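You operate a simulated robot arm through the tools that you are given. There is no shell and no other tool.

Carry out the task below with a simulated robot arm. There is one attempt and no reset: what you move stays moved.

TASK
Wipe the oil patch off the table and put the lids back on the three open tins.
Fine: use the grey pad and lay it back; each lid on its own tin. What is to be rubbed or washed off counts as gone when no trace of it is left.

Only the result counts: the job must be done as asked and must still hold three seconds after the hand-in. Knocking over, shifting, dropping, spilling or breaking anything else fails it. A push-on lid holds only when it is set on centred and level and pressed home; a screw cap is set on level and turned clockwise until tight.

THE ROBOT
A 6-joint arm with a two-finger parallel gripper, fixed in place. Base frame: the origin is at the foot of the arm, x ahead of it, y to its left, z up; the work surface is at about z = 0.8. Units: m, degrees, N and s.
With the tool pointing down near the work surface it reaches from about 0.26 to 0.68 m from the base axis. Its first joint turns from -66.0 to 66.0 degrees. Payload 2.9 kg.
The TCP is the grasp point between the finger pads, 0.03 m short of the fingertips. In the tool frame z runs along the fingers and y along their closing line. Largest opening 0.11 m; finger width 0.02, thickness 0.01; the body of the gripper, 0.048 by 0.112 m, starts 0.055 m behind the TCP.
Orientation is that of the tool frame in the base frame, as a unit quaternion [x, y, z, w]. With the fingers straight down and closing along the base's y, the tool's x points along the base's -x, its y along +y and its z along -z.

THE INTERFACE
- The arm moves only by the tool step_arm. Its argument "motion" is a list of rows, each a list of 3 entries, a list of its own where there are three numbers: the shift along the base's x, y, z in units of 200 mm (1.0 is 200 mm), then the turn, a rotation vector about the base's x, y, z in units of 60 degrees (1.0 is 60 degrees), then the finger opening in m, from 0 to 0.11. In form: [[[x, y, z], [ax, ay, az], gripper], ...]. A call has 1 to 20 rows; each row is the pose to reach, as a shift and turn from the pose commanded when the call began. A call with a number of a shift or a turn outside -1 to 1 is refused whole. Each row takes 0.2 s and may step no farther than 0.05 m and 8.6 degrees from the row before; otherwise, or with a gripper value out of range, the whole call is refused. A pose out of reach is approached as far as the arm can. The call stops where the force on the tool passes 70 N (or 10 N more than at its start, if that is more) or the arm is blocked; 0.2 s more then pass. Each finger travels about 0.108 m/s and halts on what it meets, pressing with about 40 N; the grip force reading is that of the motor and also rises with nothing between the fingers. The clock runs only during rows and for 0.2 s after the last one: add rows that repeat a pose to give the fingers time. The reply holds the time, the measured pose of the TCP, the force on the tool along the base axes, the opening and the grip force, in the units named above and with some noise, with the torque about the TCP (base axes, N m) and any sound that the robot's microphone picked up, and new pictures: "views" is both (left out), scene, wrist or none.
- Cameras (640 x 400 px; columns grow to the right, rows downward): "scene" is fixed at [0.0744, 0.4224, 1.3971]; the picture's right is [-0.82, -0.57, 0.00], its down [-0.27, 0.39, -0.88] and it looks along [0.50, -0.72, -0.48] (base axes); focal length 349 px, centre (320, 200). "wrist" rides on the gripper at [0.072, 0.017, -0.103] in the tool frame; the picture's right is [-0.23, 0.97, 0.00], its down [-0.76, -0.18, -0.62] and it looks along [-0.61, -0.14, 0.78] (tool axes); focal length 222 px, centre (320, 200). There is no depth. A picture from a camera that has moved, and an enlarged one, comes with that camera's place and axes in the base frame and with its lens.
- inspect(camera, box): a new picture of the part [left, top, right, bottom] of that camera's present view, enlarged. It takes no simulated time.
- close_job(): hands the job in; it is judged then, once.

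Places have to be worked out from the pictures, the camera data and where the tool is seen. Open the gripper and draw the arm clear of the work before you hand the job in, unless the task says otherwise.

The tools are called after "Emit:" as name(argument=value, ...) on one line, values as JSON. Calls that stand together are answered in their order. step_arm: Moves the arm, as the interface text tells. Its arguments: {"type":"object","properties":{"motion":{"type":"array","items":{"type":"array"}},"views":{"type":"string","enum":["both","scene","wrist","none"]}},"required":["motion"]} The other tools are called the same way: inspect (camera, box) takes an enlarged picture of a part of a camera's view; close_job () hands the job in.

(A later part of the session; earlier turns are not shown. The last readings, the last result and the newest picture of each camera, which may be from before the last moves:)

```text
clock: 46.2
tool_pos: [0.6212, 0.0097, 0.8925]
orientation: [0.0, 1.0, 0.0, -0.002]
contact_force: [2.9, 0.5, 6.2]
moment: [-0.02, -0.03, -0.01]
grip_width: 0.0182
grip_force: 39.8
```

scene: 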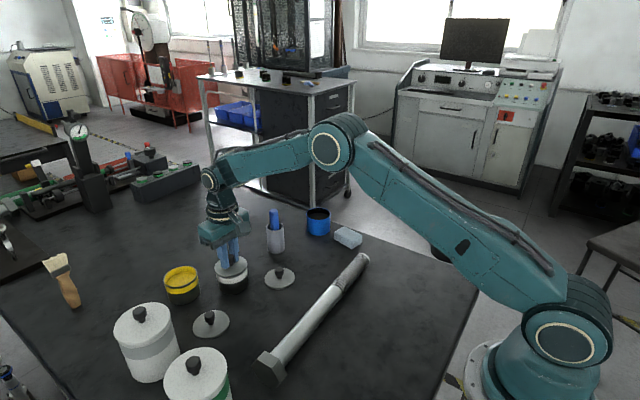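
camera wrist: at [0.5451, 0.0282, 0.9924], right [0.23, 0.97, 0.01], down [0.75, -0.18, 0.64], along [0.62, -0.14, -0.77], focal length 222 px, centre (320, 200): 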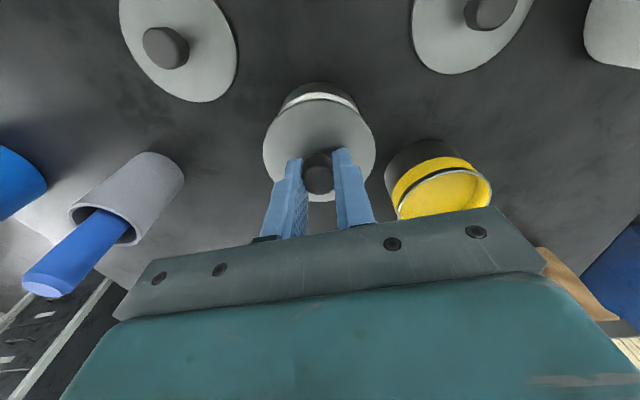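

Only 6 N remains. I open the fingers and rise straight up to about 45 mm above, then look.

Emit:
step_arm(motion=[[[0.0, 0.0, 0.002], [0, 0, 0], 0.02], [[0.0, 0.0, 0.002], [0, 0, 0], 0.035], [[0.0, 0.0, 0.002], [0, 0, 0], 0.045], [[0, 0, 0.1], [0, 0, 0], 0.045], [[0, 0, 0.2], [0, 0, 0], 0.045], [[0, 0, 0.25], [0, 0, 0], 0.045]], views="both")

Emit:
inspect(camera="scene", box=[208, 246, 256, 286])

Emit:
inspect(camera="wrist", box=[270, 70, 366, 160])

```text
clock: 47.6
tool_pos: [0.6199, 0.0087, 0.9447]
orientation: [-0.001, 1.0, 0.0, 0.0]
contact_force: [-0.1, 0.5, -0.1]
moment: [-0.01, 0.01, -0.02]
grip_width: 0.0449
grip_force: 0.1
heard: snap
camera wrist: at [0.5481, 0.0267, 1.0465], right [0.23, 0.97, 0.0], down [0.76, -0.18, 0.62], along [0.61, -0.14, -0.78], focal length 222 px, centre (320, 200)
```

scene: 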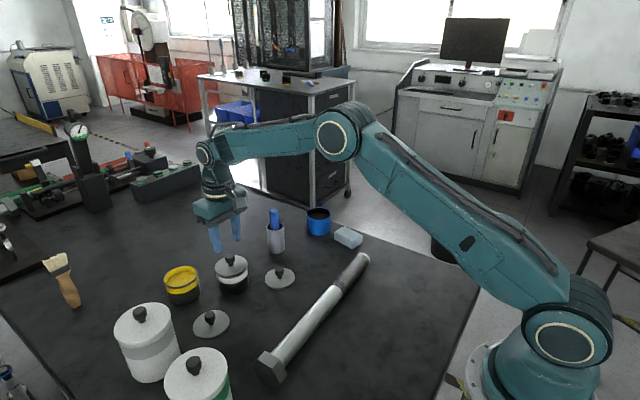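
wrist: 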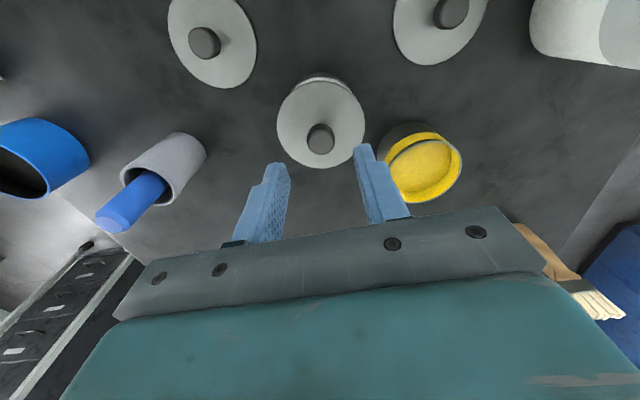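

```text
10.00 times, centred on (232, 266) of scene
camera zoom: at [0.0744, 0.4224, 1.3971], right [-0.82, -0.57, 0.0], down [-0.27, 0.39, -0.88], along [0.5, -0.72, -0.48], focal length 3491 px, centre (1200, -460)
```

zoom: 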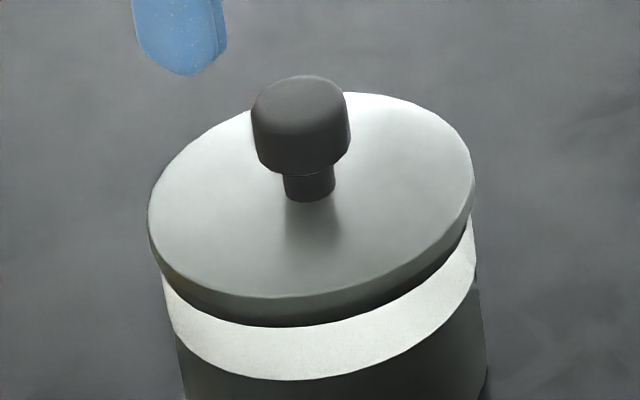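

```text
4.44 times, centred on (318, 115) of wrist
camera zoom: at [0.5481, 0.0267, 1.0465], right [0.23, 0.97, 0.0], down [0.76, -0.18, 0.62], along [0.61, -0.14, -0.78], focal length 987 px, centre (329, 578)
```

zoom: 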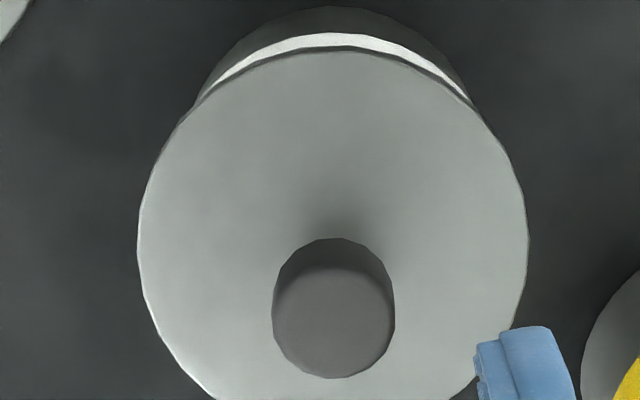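

"Snap" was heard and the lid has jumped to dead centre on the white tin: it is home. Next is lid A for the blue tin; I move above it with yaw +45°.

Emit:
step_arm(motion=[[[0, 0, 0.05], [0, 0, 0], 0.06], [[-0.08, -0.08, 0.05], [0, 0, 0.12], 0.06], [[-0.16, -0.16, 0.05], [0, 0, 0.25], 0.06], [[-0.24, -0.24, 0.0], [0, 0, 0.375], 0.06], [[-0.32, -0.32, -0.03], [0, 0, 0.5], 0.06], [[-0.403, -0.39, -0.05], [0, 0, 0.625], 0.06], [[-0.403, -0.39, -0.07], [0, 0, 0.75], 0.06], [[-0.403, -0.39, -0.07], [0, 0, 0.75], 0.06]], views="both")

Emit:
inspect(camera="wrist", box=[272, 65, 368, 155])

```text
clock: 49.4
tool_pos: [0.5421, -0.0671, 0.931]
orientation: [-0.384, 0.923, 0.0, 0.0]
contact_force: [-0.7, 0.6, 0.2]
moment: [0.01, 0.0, 0.02]
grip_width: 0.0601
grip_force: 0.1
camera wrist: at [0.4774, -0.106, 1.0326], right [-0.53, 0.85, 0.0], down [0.66, 0.41, 0.62], along [0.53, 0.33, -0.78], focal length 222 px, centre (320, 200)
```

scene: 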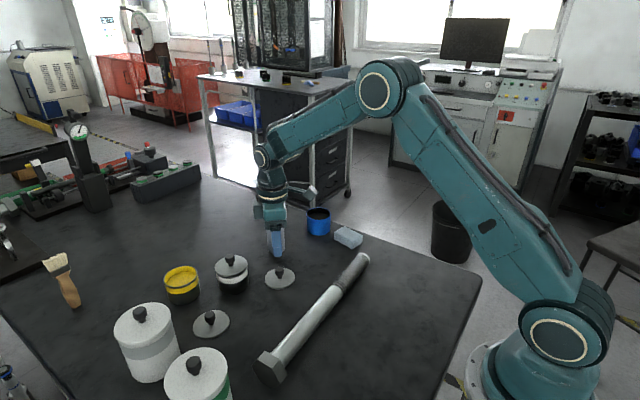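
wrist: 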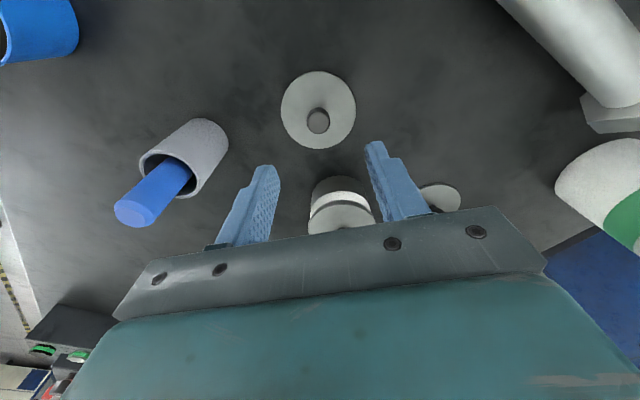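

```text
4.44 times, centred on (320, 110) of wrist
camera zoom: at [0.4774, -0.106, 1.0326], right [-0.53, 0.85, 0.0], down [0.66, 0.41, 0.62], along [0.53, 0.33, -0.78], focal length 987 px, centre (320, 600)
```

zoom: 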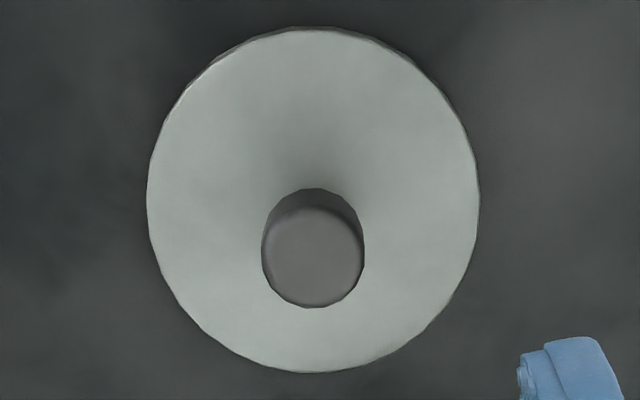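

Lid A is at (0.5395, -0.0692). I descend and do the first centring grip.

Emit:
step_arm(motion=[[[-0.013, -0.0105, -0.15], [0, 0, 0], 0.06], [[-0.013, -0.0105, -0.3], [0, 0, 0], 0.06], [[-0.013, -0.0105, -0.42], [0, 0, 0], 0.06], [[-0.013, -0.0105, -0.467], [0, 0, 0], 0.06], [[-0.013, -0.0105, -0.467], [0, 0, 0], 0.06], [[-0.013, -0.0105, -0.467], [0, 0, 0], 0.035], [[-0.013, -0.0105, -0.467], [0, 0, 0], 0.012], [[-0.013, -0.0105, -0.467], [0, 0, 0], 0.01], [[-0.013, -0.0105, -0.467], [0, 0, 0], 0.01]], views="wrist")

```text
clock: 51.4
tool_pos: [0.5385, -0.0696, 0.8376]
orientation: [-0.383, 0.924, 0.0, 0.0]
contact_force: [-0.1, 0.8, 0.3]
moment: [0.02, 0.03, 0.03]
grip_width: 0.0187
grip_force: 40.0
camera wrist: at [0.4745, -0.1077, 0.9391], right [-0.53, 0.85, 0.0], down [0.66, 0.41, 0.62], along [0.53, 0.33, -0.78], focal length 222 px, centre (320, 200)
```

wrist: 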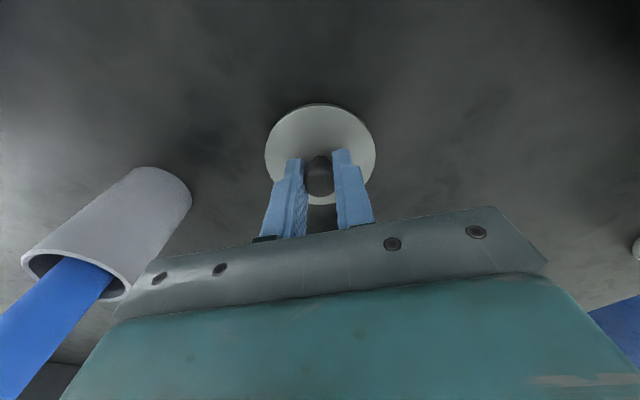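

Gripped. Open, turn 90° in place and re-grip to centre the other axis.

Emit:
step_arm(motion=[[[0, 0, 0], [0, 0, 0], 0.035], [[0, 0, 0], [0, 0, 0], 0.05], [[0, 0, 0], [0, 0, -0.125], 0.05], [[0, 0, 0], [0, 0, -0.25], 0.05], [[0, 0, 0], [0, 0, -0.375], 0.05], [[0, 0, 0], [0, 0, -0.5], 0.05], [[0, 0, 0], [0, 0, -0.625], 0.05], [[0, 0, 0], [0, 0, -0.75], 0.05], [[0, 0, 0], [0, 0, -0.75], 0.05]], views="none")

Emit:
step_arm(motion=[[[0, 0, 0], [0, 0, -0.125], 0.05], [[0, 0, 0], [0, 0, -0.25], 0.05], [[0, 0, 0], [0, 0, -0.375], 0.05], [[0, 0, 0], [0, 0, -0.5], 0.05], [[0, 0, 0], [0, 0, -0.625], 0.05], [[0, 0, 0], [0, 0, -0.75], 0.05], [[0, 0, 0], [0, 0, -0.75], 0.05], [[0, 0, 0], [0, 0, -0.75], 0.03], [[0, 0, 0], [0, 0, -0.75], 0.012], [[0, 0, 0], [0, 0, -0.75], 0.01], [[0, 0, 0], [0, 0, -0.75], 0.01]], views="both")

```text
clock: 53.4
tool_pos: [0.5384, -0.0706, 0.8378]
orientation: [0.001, 1.0, 0.0, -0.001]
contact_force: [0.8, 0.1, 0.5]
moment: [0.0, -0.01, 0.0]
grip_width: 0.0501
grip_force: 0.1
```

```text
clock: 55.8
tool_pos: [0.5378, -0.0714, 0.8364]
orientation: [0.382, 0.924, -0.001, 0.0]
contact_force: [0.2, -0.6, 3.0]
moment: [0.01, -0.02, -0.03]
grip_width: 0.0184
grip_force: 40.1
camera wrist: at [0.4986, -0.0065, 0.9387], right [0.85, 0.53, 0.0], down [0.41, -0.66, 0.62], along [0.33, -0.53, -0.78], focal length 222 px, centre (320, 200)
```

scene: 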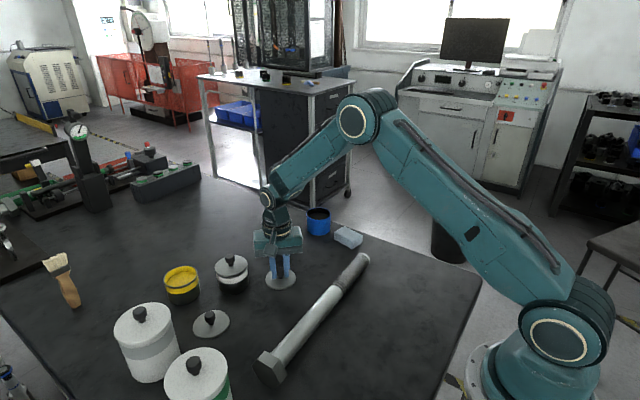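
wrist: 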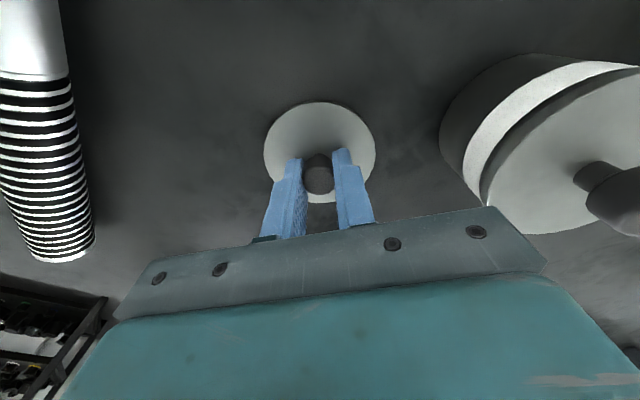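

Lid A is centred in the grip. I lift it, route around the marker cup via (0.50, -0.20), and then over the blue tin.

Emit:
step_arm(motion=[[[0, 0, 0.15], [0, 0, 0], 0.01], [[0, 0, 0.33], [0, 0, 0], 0.01], [[0, 0, 0.475], [0, 0, 0], 0.01], [[-0.06, -0.2, 0.475], [0, 0, 0.1], 0.01], [[-0.13, -0.42, 0.475], [0, 0, 0.2], 0.01], [[-0.195, -0.63, 0.475], [0, 0, 0.29], 0.01], [[-0.195, -0.63, 0.475], [0, 0, 0.29], 0.01]], views="both")

```text
clock: 57.4
tool_pos: [0.4971, -0.1959, 0.9309]
orientation: [0.238, 0.971, 0.0, 0.0]
contact_force: [0.0, 0.1, -0.2]
moment: [0.04, 0.0, 0.02]
grip_width: 0.0182
grip_force: 40.6
camera wrist: at [0.4406, -0.1466, 1.0323], right [0.65, 0.76, 0.0], down [0.59, -0.51, 0.62], along [0.47, -0.41, -0.78], focal length 222 px, centre (320, 200)
```

scene: 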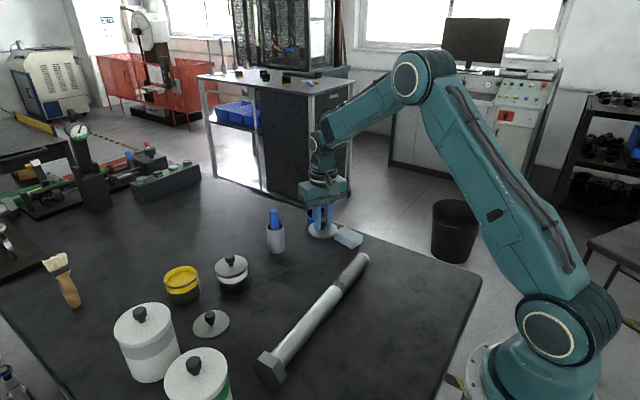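
wrist: 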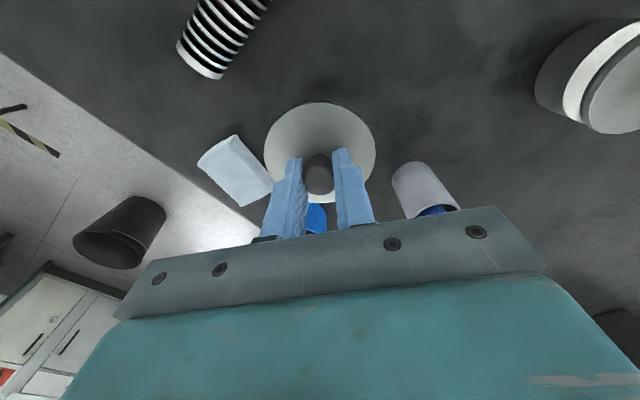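

Clear so far. Now over the blue tin at hover height.

Emit:
step_arm(motion=[[[0.12, -0.14, 0], [0, 0, 0], 0.01], [[0.24, -0.28, 0], [0, 0, 0], 0.01], [[0.36, -0.42, -0.02], [0, 0, 0], 0.01], [[0.472, -0.5665, -0.06], [0, 0, 0], 0.01], [[0.472, -0.5665, -0.095], [0, 0, 0], 0.01], [[0.472, -0.5665, -0.095], [0, 0, 0], 0.01]], views="both")

Emit:
step_arm(motion=[[[0, 0, 0], [0, 0, 0], 0.01]], views="none")

Emit:
inspect(camera="wrist", box=[256, 75, 384, 205])

Emit:
inspect(camera="scene", box=[294, 194, 342, 240])

```text
clock: 58.8
tool_pos: [0.5911, -0.3093, 0.9122]
orientation: [0.239, 0.971, -0.001, 0.0]
contact_force: [0.1, 0.7, 0.6]
moment: [0.01, 0.01, 0.04]
grip_width: 0.0184
grip_force: 40.2
camera wrist: at [0.5352, -0.2604, 1.0144], right [0.65, 0.76, 0.0], down [0.59, -0.51, 0.62], along [0.47, -0.41, -0.78], focal length 222 px, centre (320, 200)
```

scene: 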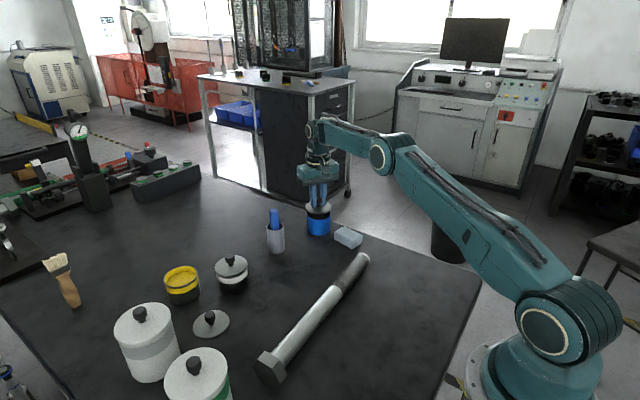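
wrist: 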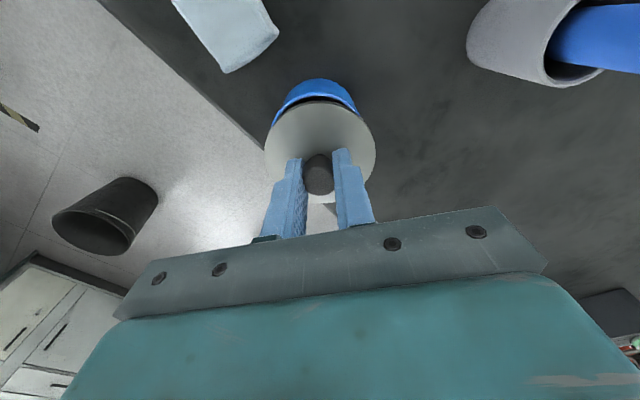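

```text
clock: 59.2
tool_pos: [0.5923, -0.3107, 0.9129]
orientation: [0.239, 0.971, 0.001, 0.0]
contact_force: [0.1, 0.8, -0.7]
moment: [0.01, -0.01, -0.02]
grip_width: 0.0182
grip_force: 39.9
```

```text
3.08 times, centred on (320, 140) of wrist
camera zoom: at [0.5352, -0.2603, 1.0145], right [0.65, 0.76, 0.0], down [0.59, -0.51, 0.62], along [0.47, -0.41, -0.78], focal length 684 px, centre (320, 385)
```

zoom: 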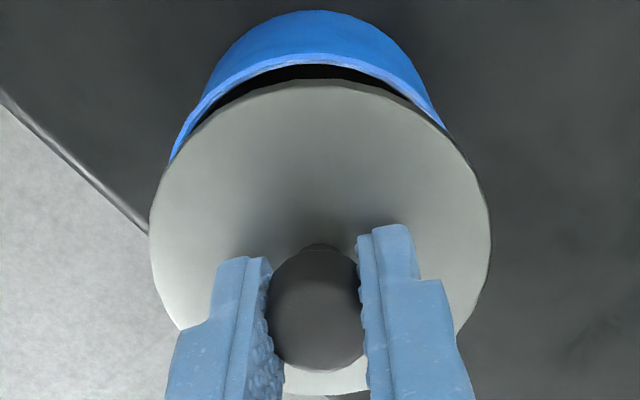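

```text
8.70 times, centred on (318, 217) of scene
camera zoom: at [0.0744, 0.4224, 1.3971], right [-0.82, -0.57, 0.0], down [-0.27, 0.39, -0.88], along [0.5, -0.72, -0.48], focal length 3036 px, centre (337, 52)
```

zoom: 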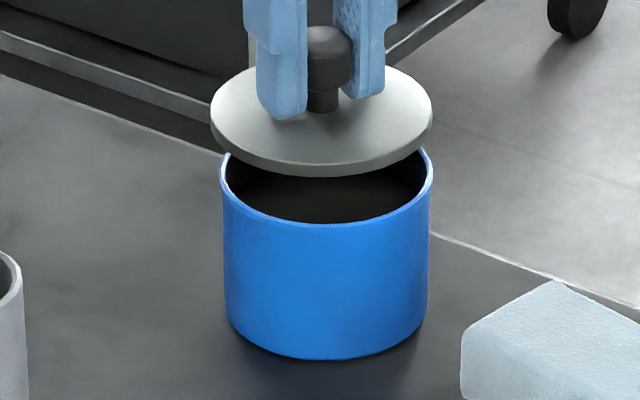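

The lid is close over the blue tin; views suggest it should move roughly 1–1.5 mm toward (-x, -y). I enlarge further for precision.

Emit:
inspect(camera="wrist", box=[280, 70, 360, 120])

Emit:
inspect(camera="scene", box=[300, 198, 340, 226])

```text
8.00 times, centred on (320, 95) of wrist
camera zoom: at [0.5352, -0.2603, 1.0145], right [0.65, 0.76, 0.0], down [0.59, -0.51, 0.62], along [0.47, -0.41, -0.78], focal length 1777 px, centre (320, 1040)
```

zoom: 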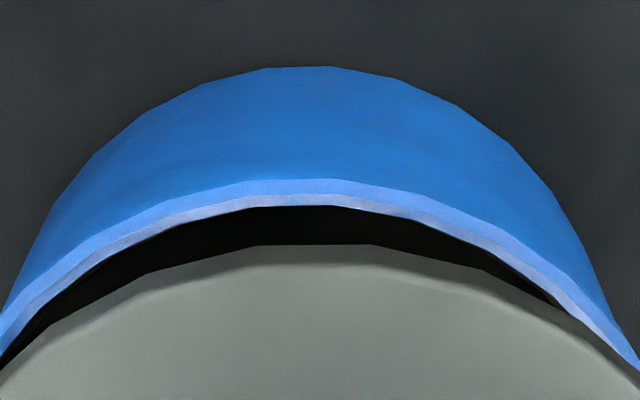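

```text
14.29 times, centred on (320, 212) of scene
camera zoom: at [0.0744, 0.4224, 1.3971], right [-0.82, -0.57, 0.0], down [-0.27, 0.39, -0.88], along [0.5, -0.72, -0.48], focal length 4987 px, centre (320, 29)
```

zoom: 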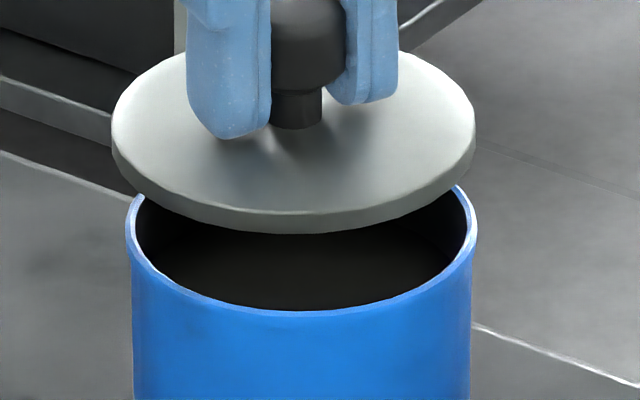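

Both cameras agree the lid must shift about (-1.2, -1.1) mm. I apply that, lower to about 5 mm above the rim and check again.

Emit:
step_arm(motion=[[[-0.006, -0.0055, -0.03], [0, 0, 0], 0.01], [[-0.006, -0.0055, -0.06], [0, 0, 0], 0.01], [[-0.006, -0.0055, -0.075], [0, 0, 0], 0.01], [[-0.006, -0.0055, -0.075], [0, 0, 0], 0.01]], views="none")

Emit:
inspect(camera="wrist", box=[280, 70, 360, 120])

Emit:
inspect(camera="scene", box=[300, 200, 340, 228])

Emit:
inspect(camera="wrist", box=[256, 75, 384, 205])

```text
clock: 60.2
tool_pos: [0.5922, -0.3101, 0.8983]
orientation: [0.239, 0.971, -0.001, 0.0]
contact_force: [0.6, -0.5, 0.2]
moment: [0.0, -0.04, -0.01]
grip_width: 0.0182
grip_force: 40.0
```

```text
8.00 times, centred on (320, 95) of wrist
camera zoom: at [0.5357, -0.2609, 0.9992], right [0.65, 0.76, 0.0], down [0.59, -0.51, 0.62], along [0.47, -0.41, -0.78], focal length 1777 px, centre (320, 1040)
```

zoom: 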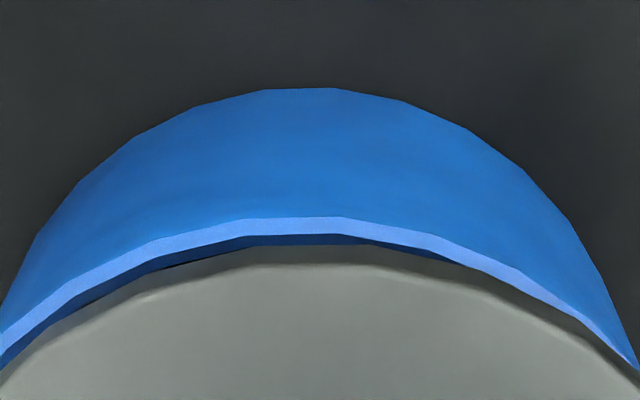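

```text
14.29 times, centred on (320, 214) of scene
camera zoom: at [0.0744, 0.4224, 1.3971], right [-0.82, -0.57, 0.0], down [-0.27, 0.39, -0.88], along [0.5, -0.72, -0.48], focal length 4987 px, centre (320, 0)
```

zoom: 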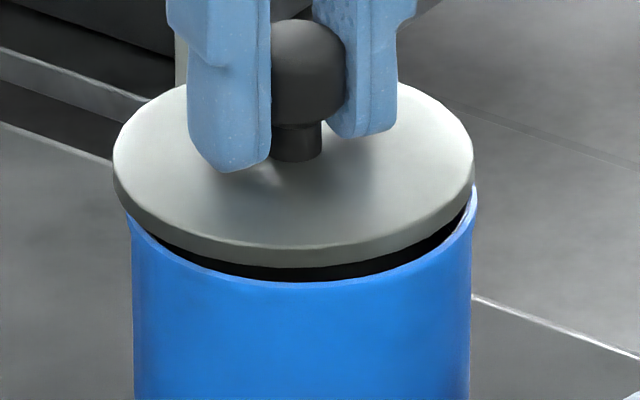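

```text
3.08 times, centred on (320, 140) of wrist
camera zoom: at [0.5357, -0.2609, 0.9992], right [0.65, 0.76, 0.0], down [0.59, -0.51, 0.62], along [0.47, -0.41, -0.78], focal length 684 px, centre (320, 385)
```

zoom: 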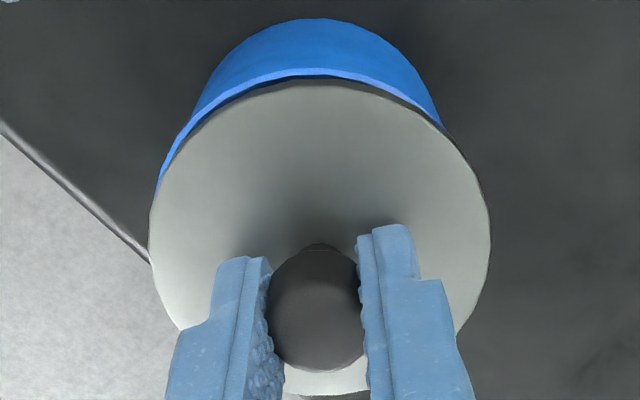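

The sideways correction did not take effect during the descent (the lid is still about 1.5 mm toward +x,+y of the tin). I command the lateral shift again alone and re-measure.

Emit:
step_arm(motion=[[[-0.004, -0.004, 0], [0, 0, 0], 0.01], [[-0.007, -0.006, 0], [0, 0, 0], 0.01], [[-0.007, -0.006, 0], [0, 0, 0], 0.01], [[-0.007, -0.006, 0], [0, 0, 0], 0.01]], views="none")

Emit:
inspect(camera="wrist", box=[280, 70, 360, 120])

Emit:
inspect(camera="scene", box=[300, 200, 340, 228])

```text
clock: 61.2
tool_pos: [0.5917, -0.3125, 0.8968]
orientation: [0.238, 0.971, 0.0, 0.0]
contact_force: [-0.3, 0.2, 0.2]
moment: [0.01, 0.01, -0.02]
grip_width: 0.0183
grip_force: 40.2
```

```text
8.00 times, centred on (320, 95) of wrist
camera zoom: at [0.5342, -0.2623, 0.9994], right [0.65, 0.76, 0.0], down [0.59, -0.51, 0.62], along [0.47, -0.41, -0.78], focal length 1777 px, centre (320, 1040)
```

zoom: 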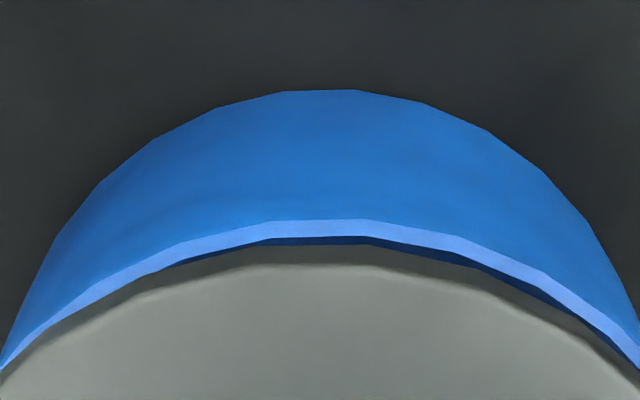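

```text
14.29 times, centred on (320, 214) of scene
camera zoom: at [0.0744, 0.4224, 1.3971], right [-0.82, -0.57, 0.0], down [-0.27, 0.39, -0.88], along [0.5, -0.72, -0.48], focal length 4987 px, centre (320, 0)
```

zoom: 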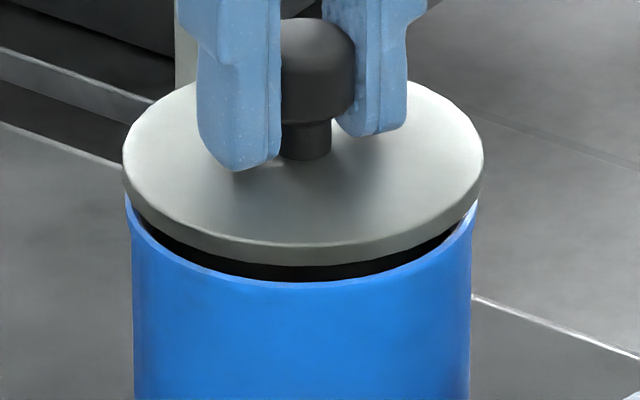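

Sideways it's now aligned within half a millimetre; the wrist view's near edge shows the lid about 1.4 mm too far outward. I apply a small (-0.7, +1.3) mm shift and re-check.

Emit:
step_arm(motion=[[[-0.002, 0.003, 0], [0, 0, 0], 0.01], [[-0.0035, 0.0065, 0], [0, 0, 0], 0.01], [[-0.0035, 0.0065, 0], [0, 0, 0], 0.01], [[-0.0035, 0.0065, 0], [0, 0, 0], 0.01]], views="none")

Emit:
inspect(camera="wrist", box=[280, 70, 360, 120])

Emit:
inspect(camera="scene", box=[300, 200, 340, 228])

```text
clock: 62.2
tool_pos: [0.5902, -0.3106, 0.899]
orientation: [0.238, 0.971, 0.0, 0.0]
contact_force: [-0.7, -0.2, 0.2]
moment: [-0.02, 0.02, 0.01]
grip_width: 0.018
grip_force: 40.4
```

```text
8.00 times, centred on (320, 95) of wrist
camera zoom: at [0.5335, -0.2609, 0.9995], right [0.65, 0.76, 0.0], down [0.59, -0.51, 0.62], along [0.47, -0.41, -0.78], focal length 1777 px, centre (320, 1040)
```

zoom: 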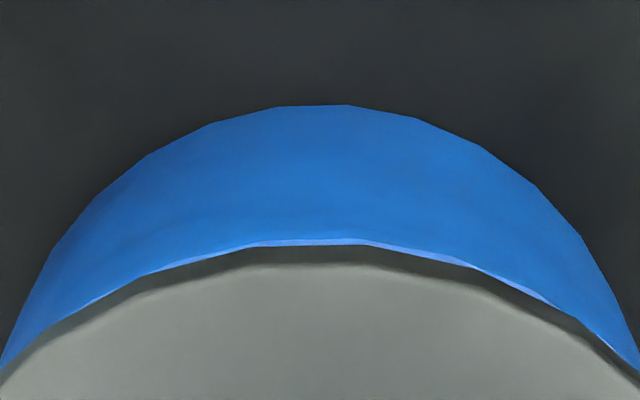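

```text
14.29 times, centred on (320, 214) of scene
camera zoom: at [0.0744, 0.4224, 1.3971], right [-0.82, -0.57, 0.0], down [-0.27, 0.39, -0.88], along [0.5, -0.72, -0.48], focal length 4987 px, centre (320, 0)
```

zoom: 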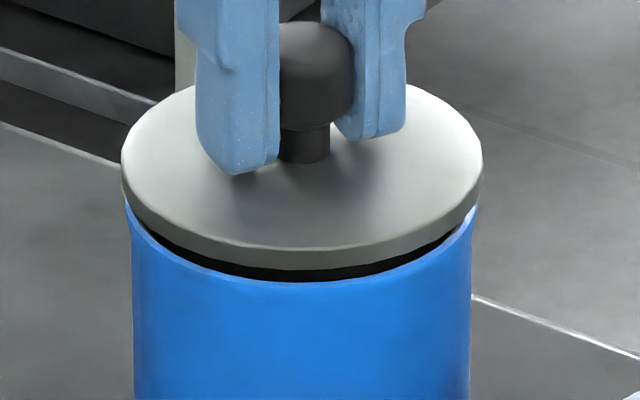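

Now well centred in both views. I lower in small steps to feel the contact.

Emit:
step_arm(motion=[[[0, 0, -0.006], [0, 0, 0], 0.01], [[0, 0, -0.012], [0, 0, 0], 0.01], [[0, 0, -0.017], [0, 0, 0], 0.01], [[0, 0, -0.017], [0, 0, 0], 0.01]], views="none")

Emit:
inspect(camera="wrist", box=[280, 70, 360, 120])

Emit:
inspect(camera="scene", box=[300, 200, 340, 228])

```text
clock: 63.2
tool_pos: [0.5894, -0.31, 0.8937]
orientation: [0.238, 0.971, -0.001, -0.001]
contact_force: [0.0, 0.2, -0.9]
moment: [0.03, 0.06, 0.01]
grip_width: 0.0181
grip_force: 39.7
```

```text
8.00 times, centred on (320, 95) of wrist
camera zoom: at [0.5333, -0.2605, 0.9961], right [0.65, 0.76, 0.0], down [0.59, -0.51, 0.62], along [0.47, -0.41, -0.78], focal length 1777 px, centre (320, 1040)
```

zoom: 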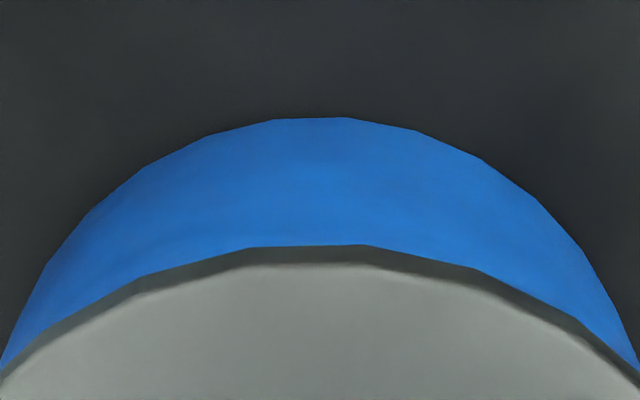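

```text
14.29 times, centred on (320, 214) of scene
camera zoom: at [0.0744, 0.4224, 1.3971], right [-0.82, -0.57, 0.0], down [-0.27, 0.39, -0.88], along [0.5, -0.72, -0.48], focal length 4987 px, centre (320, 0)
```

zoom: 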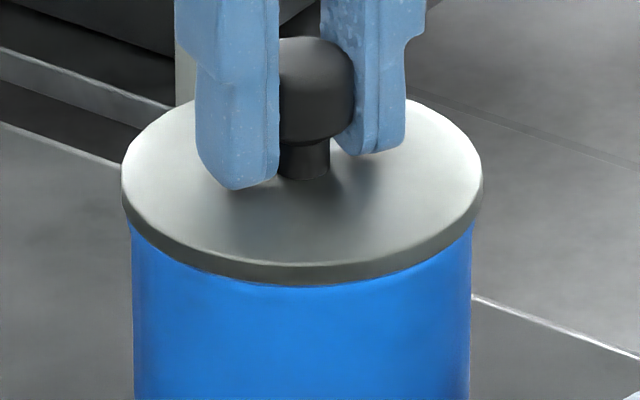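

The lid is at the rim, centred by both cameras. I press in steady increments to load it.

Emit:
step_arm(motion=[[[0, 0, -0.005], [0, 0, 0], 0.01], [[0, 0, -0.01], [0, 0, 0], 0.01], [[0, 0, -0.015], [0, 0, 0], 0.01], [[0, 0, -0.015], [0, 0, 0], 0.01]], views="none")

```text
clock: 64.2
tool_pos: [0.5898, -0.3105, 0.8919]
orientation: [0.238, 0.971, 0.0, 0.001]
contact_force: [-3.4, 1.0, 19.0]
moment: [0.1, 0.16, -0.1]
grip_width: 0.0182
grip_force: 39.8
heard: snap
```

Snap heard at 19 N: the blue tin's lid is home. I unload, open the fingers and rise.

Emit:
step_arm(motion=[[[0, 0, 0.006], [0, 0, 0], 0.01], [[0, 0, 0.012], [0, 0, 0], 0.012], [[0, 0, 0.012], [0, 0, 0], 0.03], [[0, 0, 0.012], [0, 0, 0], 0.045], [[0, 0, 0.1], [0, 0, 0], 0.045], [[0, 0, 0.25], [0, 0, 0], 0.045], [[0, 0, 0.35], [0, 0, 0], 0.045]], views="both")

Emit:
inspect(camera="scene", box=[294, 194, 370, 250])

```text
clock: 65.8
tool_pos: [0.5902, -0.3112, 0.9607]
orientation: [0.24, 0.971, 0.0, 0.0]
contact_force: [-0.7, -0.6, 0.2]
moment: [0.04, 0.06, -0.01]
grip_width: 0.045
grip_force: 0.1
camera wrist: at [0.5334, -0.2606, 1.0625], right [0.65, 0.76, 0.0], down [0.59, -0.51, 0.62], along [0.47, -0.41, -0.78], focal length 222 px, centre (320, 200)
```

scene: 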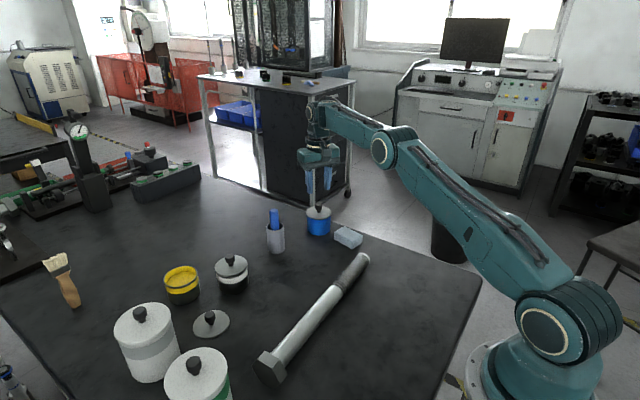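
wrist: 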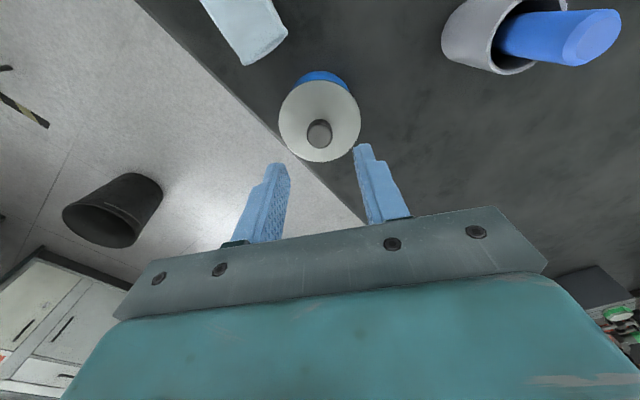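

```text
7.14 times, centred on (332, 222) of scene
camera zoom: at [0.0743, 0.4224, 1.3971], right [-0.82, -0.57, 0.0], down [-0.27, 0.39, -0.88], along [0.5, -0.72, -0.48], focal length 2494 px, centre (234, 43)
```

zoom: 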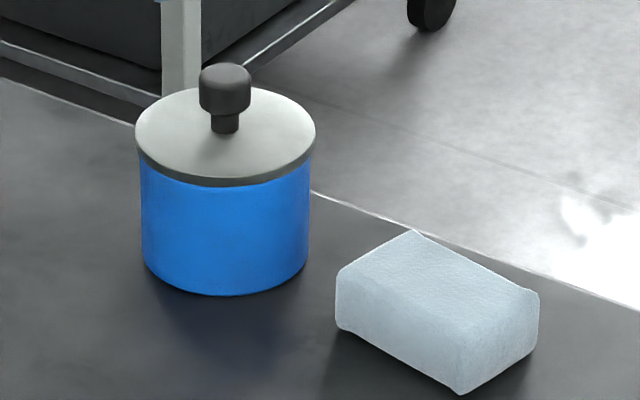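

Both the white and blue lids are on. Lid C lies close to the tall white canister, so I'll first pick it with the fingers closing along x (yaw about +82°, camera on the far side from the canister) and move it to open table. I travel there high, routing around the marker cup.

Emit:
step_arm(motion=[[[-0.03, 0.03, 0.15], [0, 0, 0.08], 0.06], [[-0.12, 0.2, 0.25], [0, 0, 0.18], 0.06], [[-0.23, 0.4, 0.3], [0, 0, 0.28], 0.06], [[-0.34, 0.62, 0.3], [0, 0, 0.39], 0.06], [[-0.45, 0.83, 0.3], [0, 0, 0.5], 0.06]], views="none")

Emit:
step_arm(motion=[[[0, 0.14, 0], [0, 0, 0.125], 0.06], [[0, 0.28, 0], [0, 0, 0.25], 0.06], [[0, 0.42, 0], [0, 0, 0.375], 0.06], [[0, 0.56, 0], [0, 0, 0.5], 0.06], [[0, 0.7, 0], [0, 0, 0.625], 0.06], [[0, 0.85, 0], [0, 0, 0.75], 0.06]], views="both")

```text
clock: 67.0
tool_pos: [0.4997, -0.1443, 1.0214]
orientation: [-0.022, 1.0, 0.001, 0.0]
contact_force: [0.4, 0.3, 1.0]
moment: [-0.03, -0.02, -0.02]
grip_width: 0.0601
grip_force: 0.1
```

```text
clock: 68.4
tool_pos: [0.5014, 0.0247, 1.0214]
orientation: [-0.403, 0.915, 0.001, 0.0]
contact_force: [-0.2, -0.1, -0.7]
moment: [0.0, 0.02, 0.01]
grip_width: 0.0601
grip_force: 0.1
camera wrist: at [0.4383, -0.0154, 1.1227], right [-0.56, 0.83, 0.0], down [0.65, 0.44, 0.62], along [0.51, 0.35, -0.78], focal length 222 px, centre (320, 200)
```

scene: 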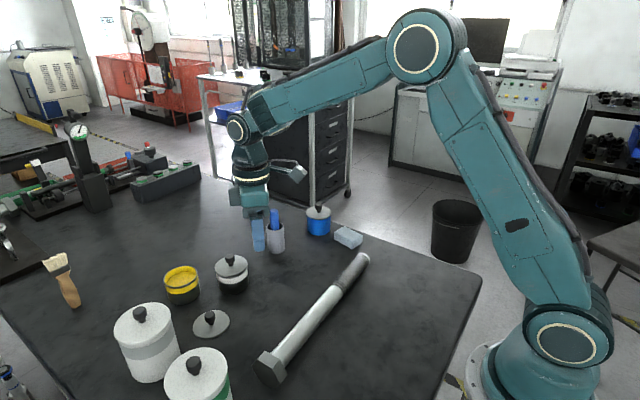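
wrist: 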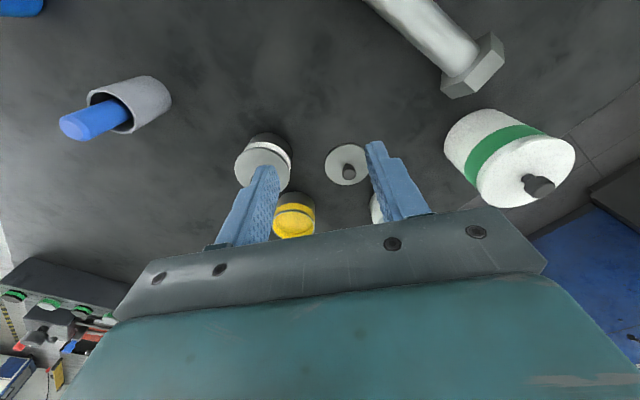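

I continue to a point above lid C with yaw 82°, from where the camera looks toward the canister so I can check the clearance.

Emit:
step_arm(motion=[[[0.06, 0.09, -0.05], [0, 0, 0.115], 0.06], [[0.12, 0.18, -0.1], [0, 0, 0.23], 0.06], [[0.18, 0.28, -0.15], [0, 0, 0.345], 0.06], [[0.25, 0.37, -0.2], [0, 0, 0.46], 0.06], [[0.31, 0.465, -0.255], [0, 0, 0.575], 0.06], [[0.31, 0.465, -0.255], [0, 0, 0.575], 0.06]], views="both")

Emit:
inspect(camera="wrist", box=[240, 70, 400, 170])

```text
clock: 69.8
tool_pos: [0.5616, 0.1171, 0.967]
orientation: [-0.656, 0.755, 0.0, 0.0]
contact_force: [0.0, -0.2, 0.8]
moment: [0.0, -0.01, 0.0]
grip_width: 0.06
grip_force: 0.1
camera wrist: at [0.5353, 0.0497, 1.0696], right [-0.93, 0.36, 0.0], down [0.28, 0.73, 0.62], along [0.22, 0.58, -0.78], focal length 222 px, centre (320, 200)
```

scene: 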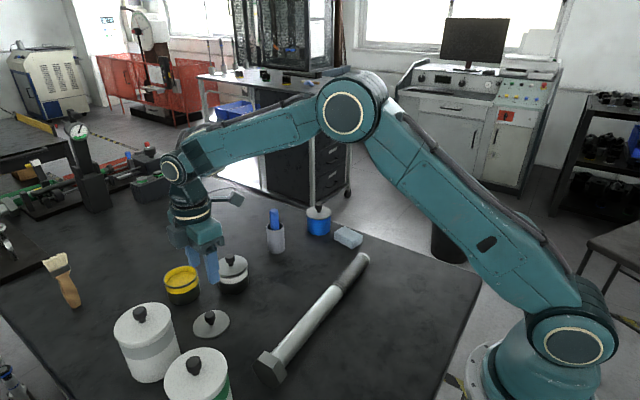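
wrist: 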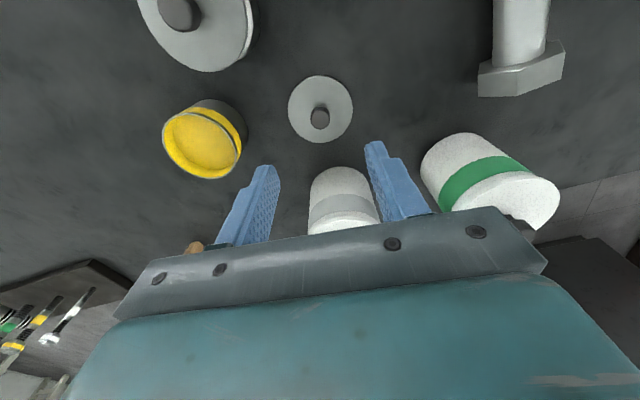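

```text
4.00 times, centred on (320, 120) of wrist
camera zoom: at [0.5353, 0.0497, 1.0696], right [-0.93, 0.36, 0.0], down [0.28, 0.73, 0.62], along [0.22, 0.58, -0.78], focal length 888 px, centre (320, 520)
```

zoom: 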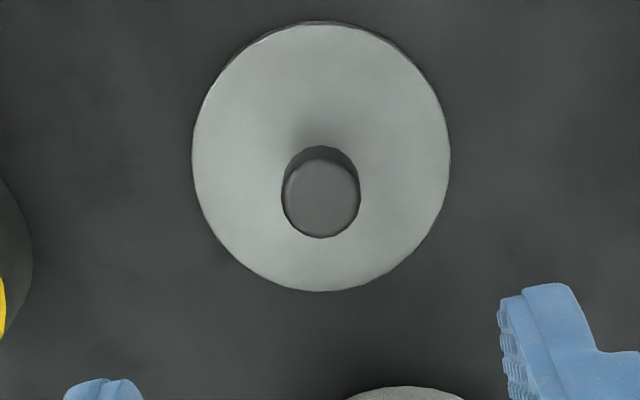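

Lid C is at (0.5646, 0.1252) and the canister's near edge is at y ≈ 0.206, so there is about 2 cm of clearance for the gripper body. I descend and do the first centring grip (along x).

Emit:
step_arm(motion=[[[0.015, 0.0405, -0.15], [0, 0, 0], 0.06], [[0.015, 0.0405, -0.33], [0, 0, 0], 0.06], [[0.015, 0.0405, -0.5], [0, 0, 0], 0.06], [[0.015, 0.0405, -0.61], [0, 0, 0], 0.06], [[0.015, 0.0405, -0.645], [0, 0, 0], 0.06], [[0.015, 0.0405, -0.645], [0, 0, 0], 0.035], [[0.015, 0.0405, -0.645], [0, 0, 0], 0.012], [[0.015, 0.0405, -0.645], [0, 0, 0], 0.01], [[0.015, 0.0405, -0.645], [0, 0, 0], 0.01]], views="both")

```text
clock: 71.8
tool_pos: [0.5647, 0.1263, 0.8406]
orientation: [-0.655, 0.755, -0.001, 0.0]
contact_force: [-0.3, 0.6, -0.5]
moment: [0.01, -0.03, 0.03]
grip_width: 0.0182
grip_force: 40.0
camera wrist: at [0.5371, 0.0578, 0.9417], right [-0.93, 0.36, 0.0], down [0.28, 0.73, 0.62], along [0.23, 0.58, -0.78], focal length 222 px, centre (320, 200)
```

scene: 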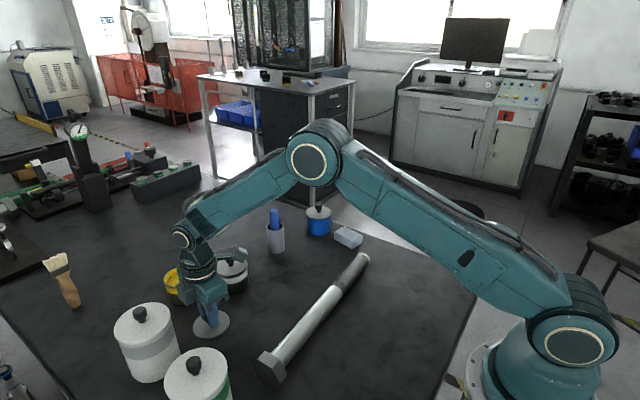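
wrist: 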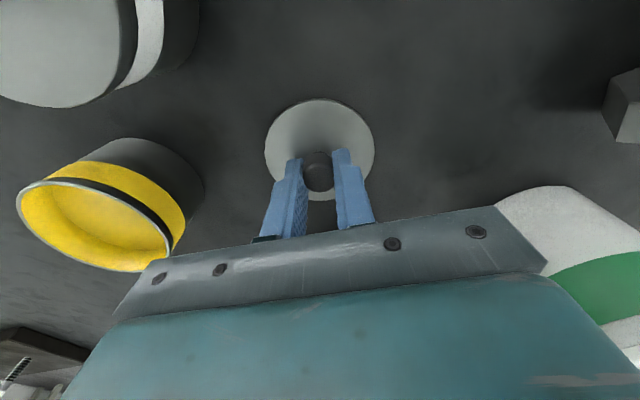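

Gripped and centred along x. Now I open and turn the tool toward yaw 8° in place (two calls), ready for the tilted final grip.

Emit:
step_arm(motion=[[[0, 0, 0], [0, 0, 0], 0.035], [[0, 0, 0], [0, 0, 0], 0.05], [[0, 0, 0], [0, 0, -0.12], 0.05], [[0, 0, 0], [0, 0, -0.24], 0.05], [[0, 0, 0], [0, 0, -0.36], 0.05], [[0, 0, 0], [0, 0, -0.48], 0.05], [[0, 0, 0], [0, 0, -0.614], 0.05], [[0, 0, 0], [0, 0, -0.614], 0.05]], views="none")

Emit:
step_arm(motion=[[[0, 0, 0], [0, 0, -0.12], 0.05], [[0, 0, 0], [0, 0, -0.24], 0.05], [[0, 0, 0], [0, 0, -0.36], 0.05], [[0, 0, 0], [0, 0, -0.48], 0.05], [[0, 0, 0], [0, 0, -0.614], 0.05], [[0, 0, 0], [0, 0, -0.614], 0.05]], views="both")

```text
clock: 73.6
tool_pos: [0.5663, 0.1266, 0.8415]
orientation: [-0.383, 0.924, -0.001, 0.0]
contact_force: [0.9, -0.2, 0.7]
moment: [0.01, -0.01, -0.02]
grip_width: 0.0499
grip_force: 0.1
```

```text
clock: 75.0
tool_pos: [0.5649, 0.1258, 0.8413]
orientation: [-0.071, 0.997, 0.0, 0.0]
contact_force: [-0.3, -0.1, -0.6]
moment: [0.02, 0.0, -0.01]
grip_width: 0.0502
grip_force: 0.0
camera wrist: at [0.4909, 0.1335, 0.9426], right [0.09, 1.0, 0.0], down [0.78, -0.07, 0.62], along [0.62, -0.05, -0.78], focal length 222 px, centre (320, 200)
```

scene: 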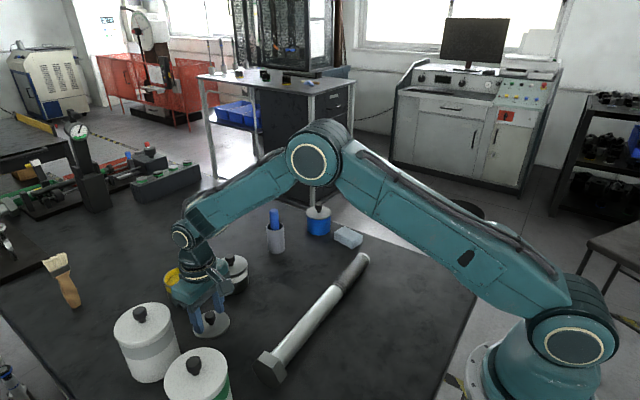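
wrist: 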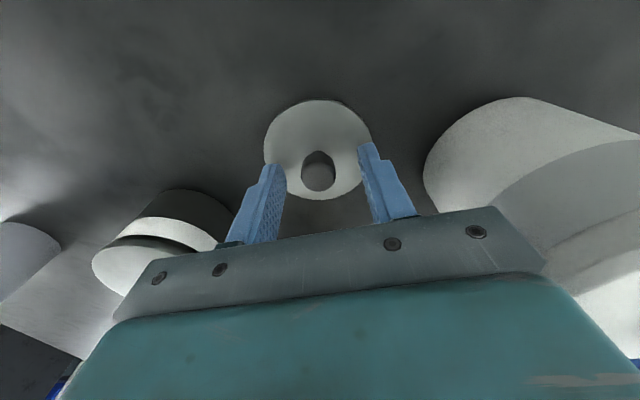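

Now at yaw 8.15°. I tilt 12° about the closing axis so the fingers lean outward, shifting the TCP 4 mm inward to keep the knob between the pads, then close.

Emit:
step_arm(motion=[[[-0.007, -0.001, 0], [0.0094, -0.066, 0], 0.05], [[-0.013, -0.002, 0], [0.0189, -0.132, 0], 0.05], [[-0.019, -0.003, -0.003], [0.0283, -0.198, 0], 0.05], [[-0.019, -0.003, -0.011], [0.0283, -0.198, 0], 0.05], [[-0.019, -0.003, -0.011], [0.0283, -0.198, 0], 0.05]], views="both")

Emit:
inspect(camera="scene", box=[170, 270, 250, 345])

Emit:
inspect(camera="wrist", box=[256, 75, 384, 205])

```text
clock: 76.2
tool_pos: [0.5615, 0.1252, 0.8388]
orientation: [-0.071, 0.992, 0.008, 0.105]
contact_force: [0.2, -0.7, 1.0]
moment: [0.01, 0.03, -0.01]
grip_width: 0.0503
grip_force: 0.0
camera wrist: at [0.4671, 0.1306, 0.9229], right [0.08, 1.0, 0.05], down [0.63, -0.09, 0.77], along [0.77, -0.03, -0.64], focal length 222 px, centre (320, 200)
```

scene: 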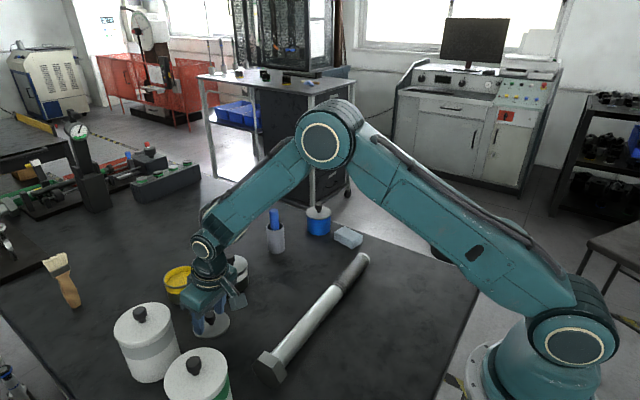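
wrist: 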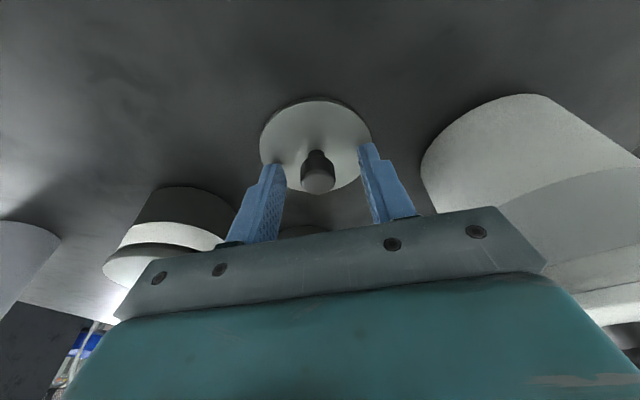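

```text
5.33 times, centred on (210, 308) of scene
camera zoom: at [0.0744, 0.4224, 1.3971], right [-0.82, -0.57, 0.0], down [-0.27, 0.39, -0.88], along [0.5, -0.72, -0.48], focal length 1862 px, centre (907, -373)
```

zoom: 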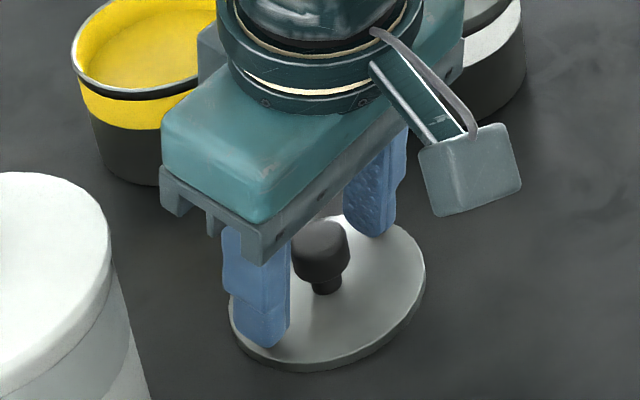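

```text
3.08 times, centred on (320, 140) of wrist
camera zoom: at [0.4671, 0.1306, 0.9229], right [0.08, 1.0, 0.05], down [0.63, -0.09, 0.77], along [0.77, -0.03, -0.64], focal length 684 px, centre (320, 385)
```

zoom: 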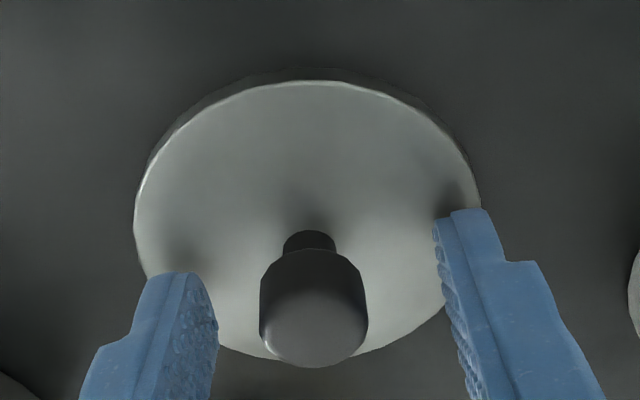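

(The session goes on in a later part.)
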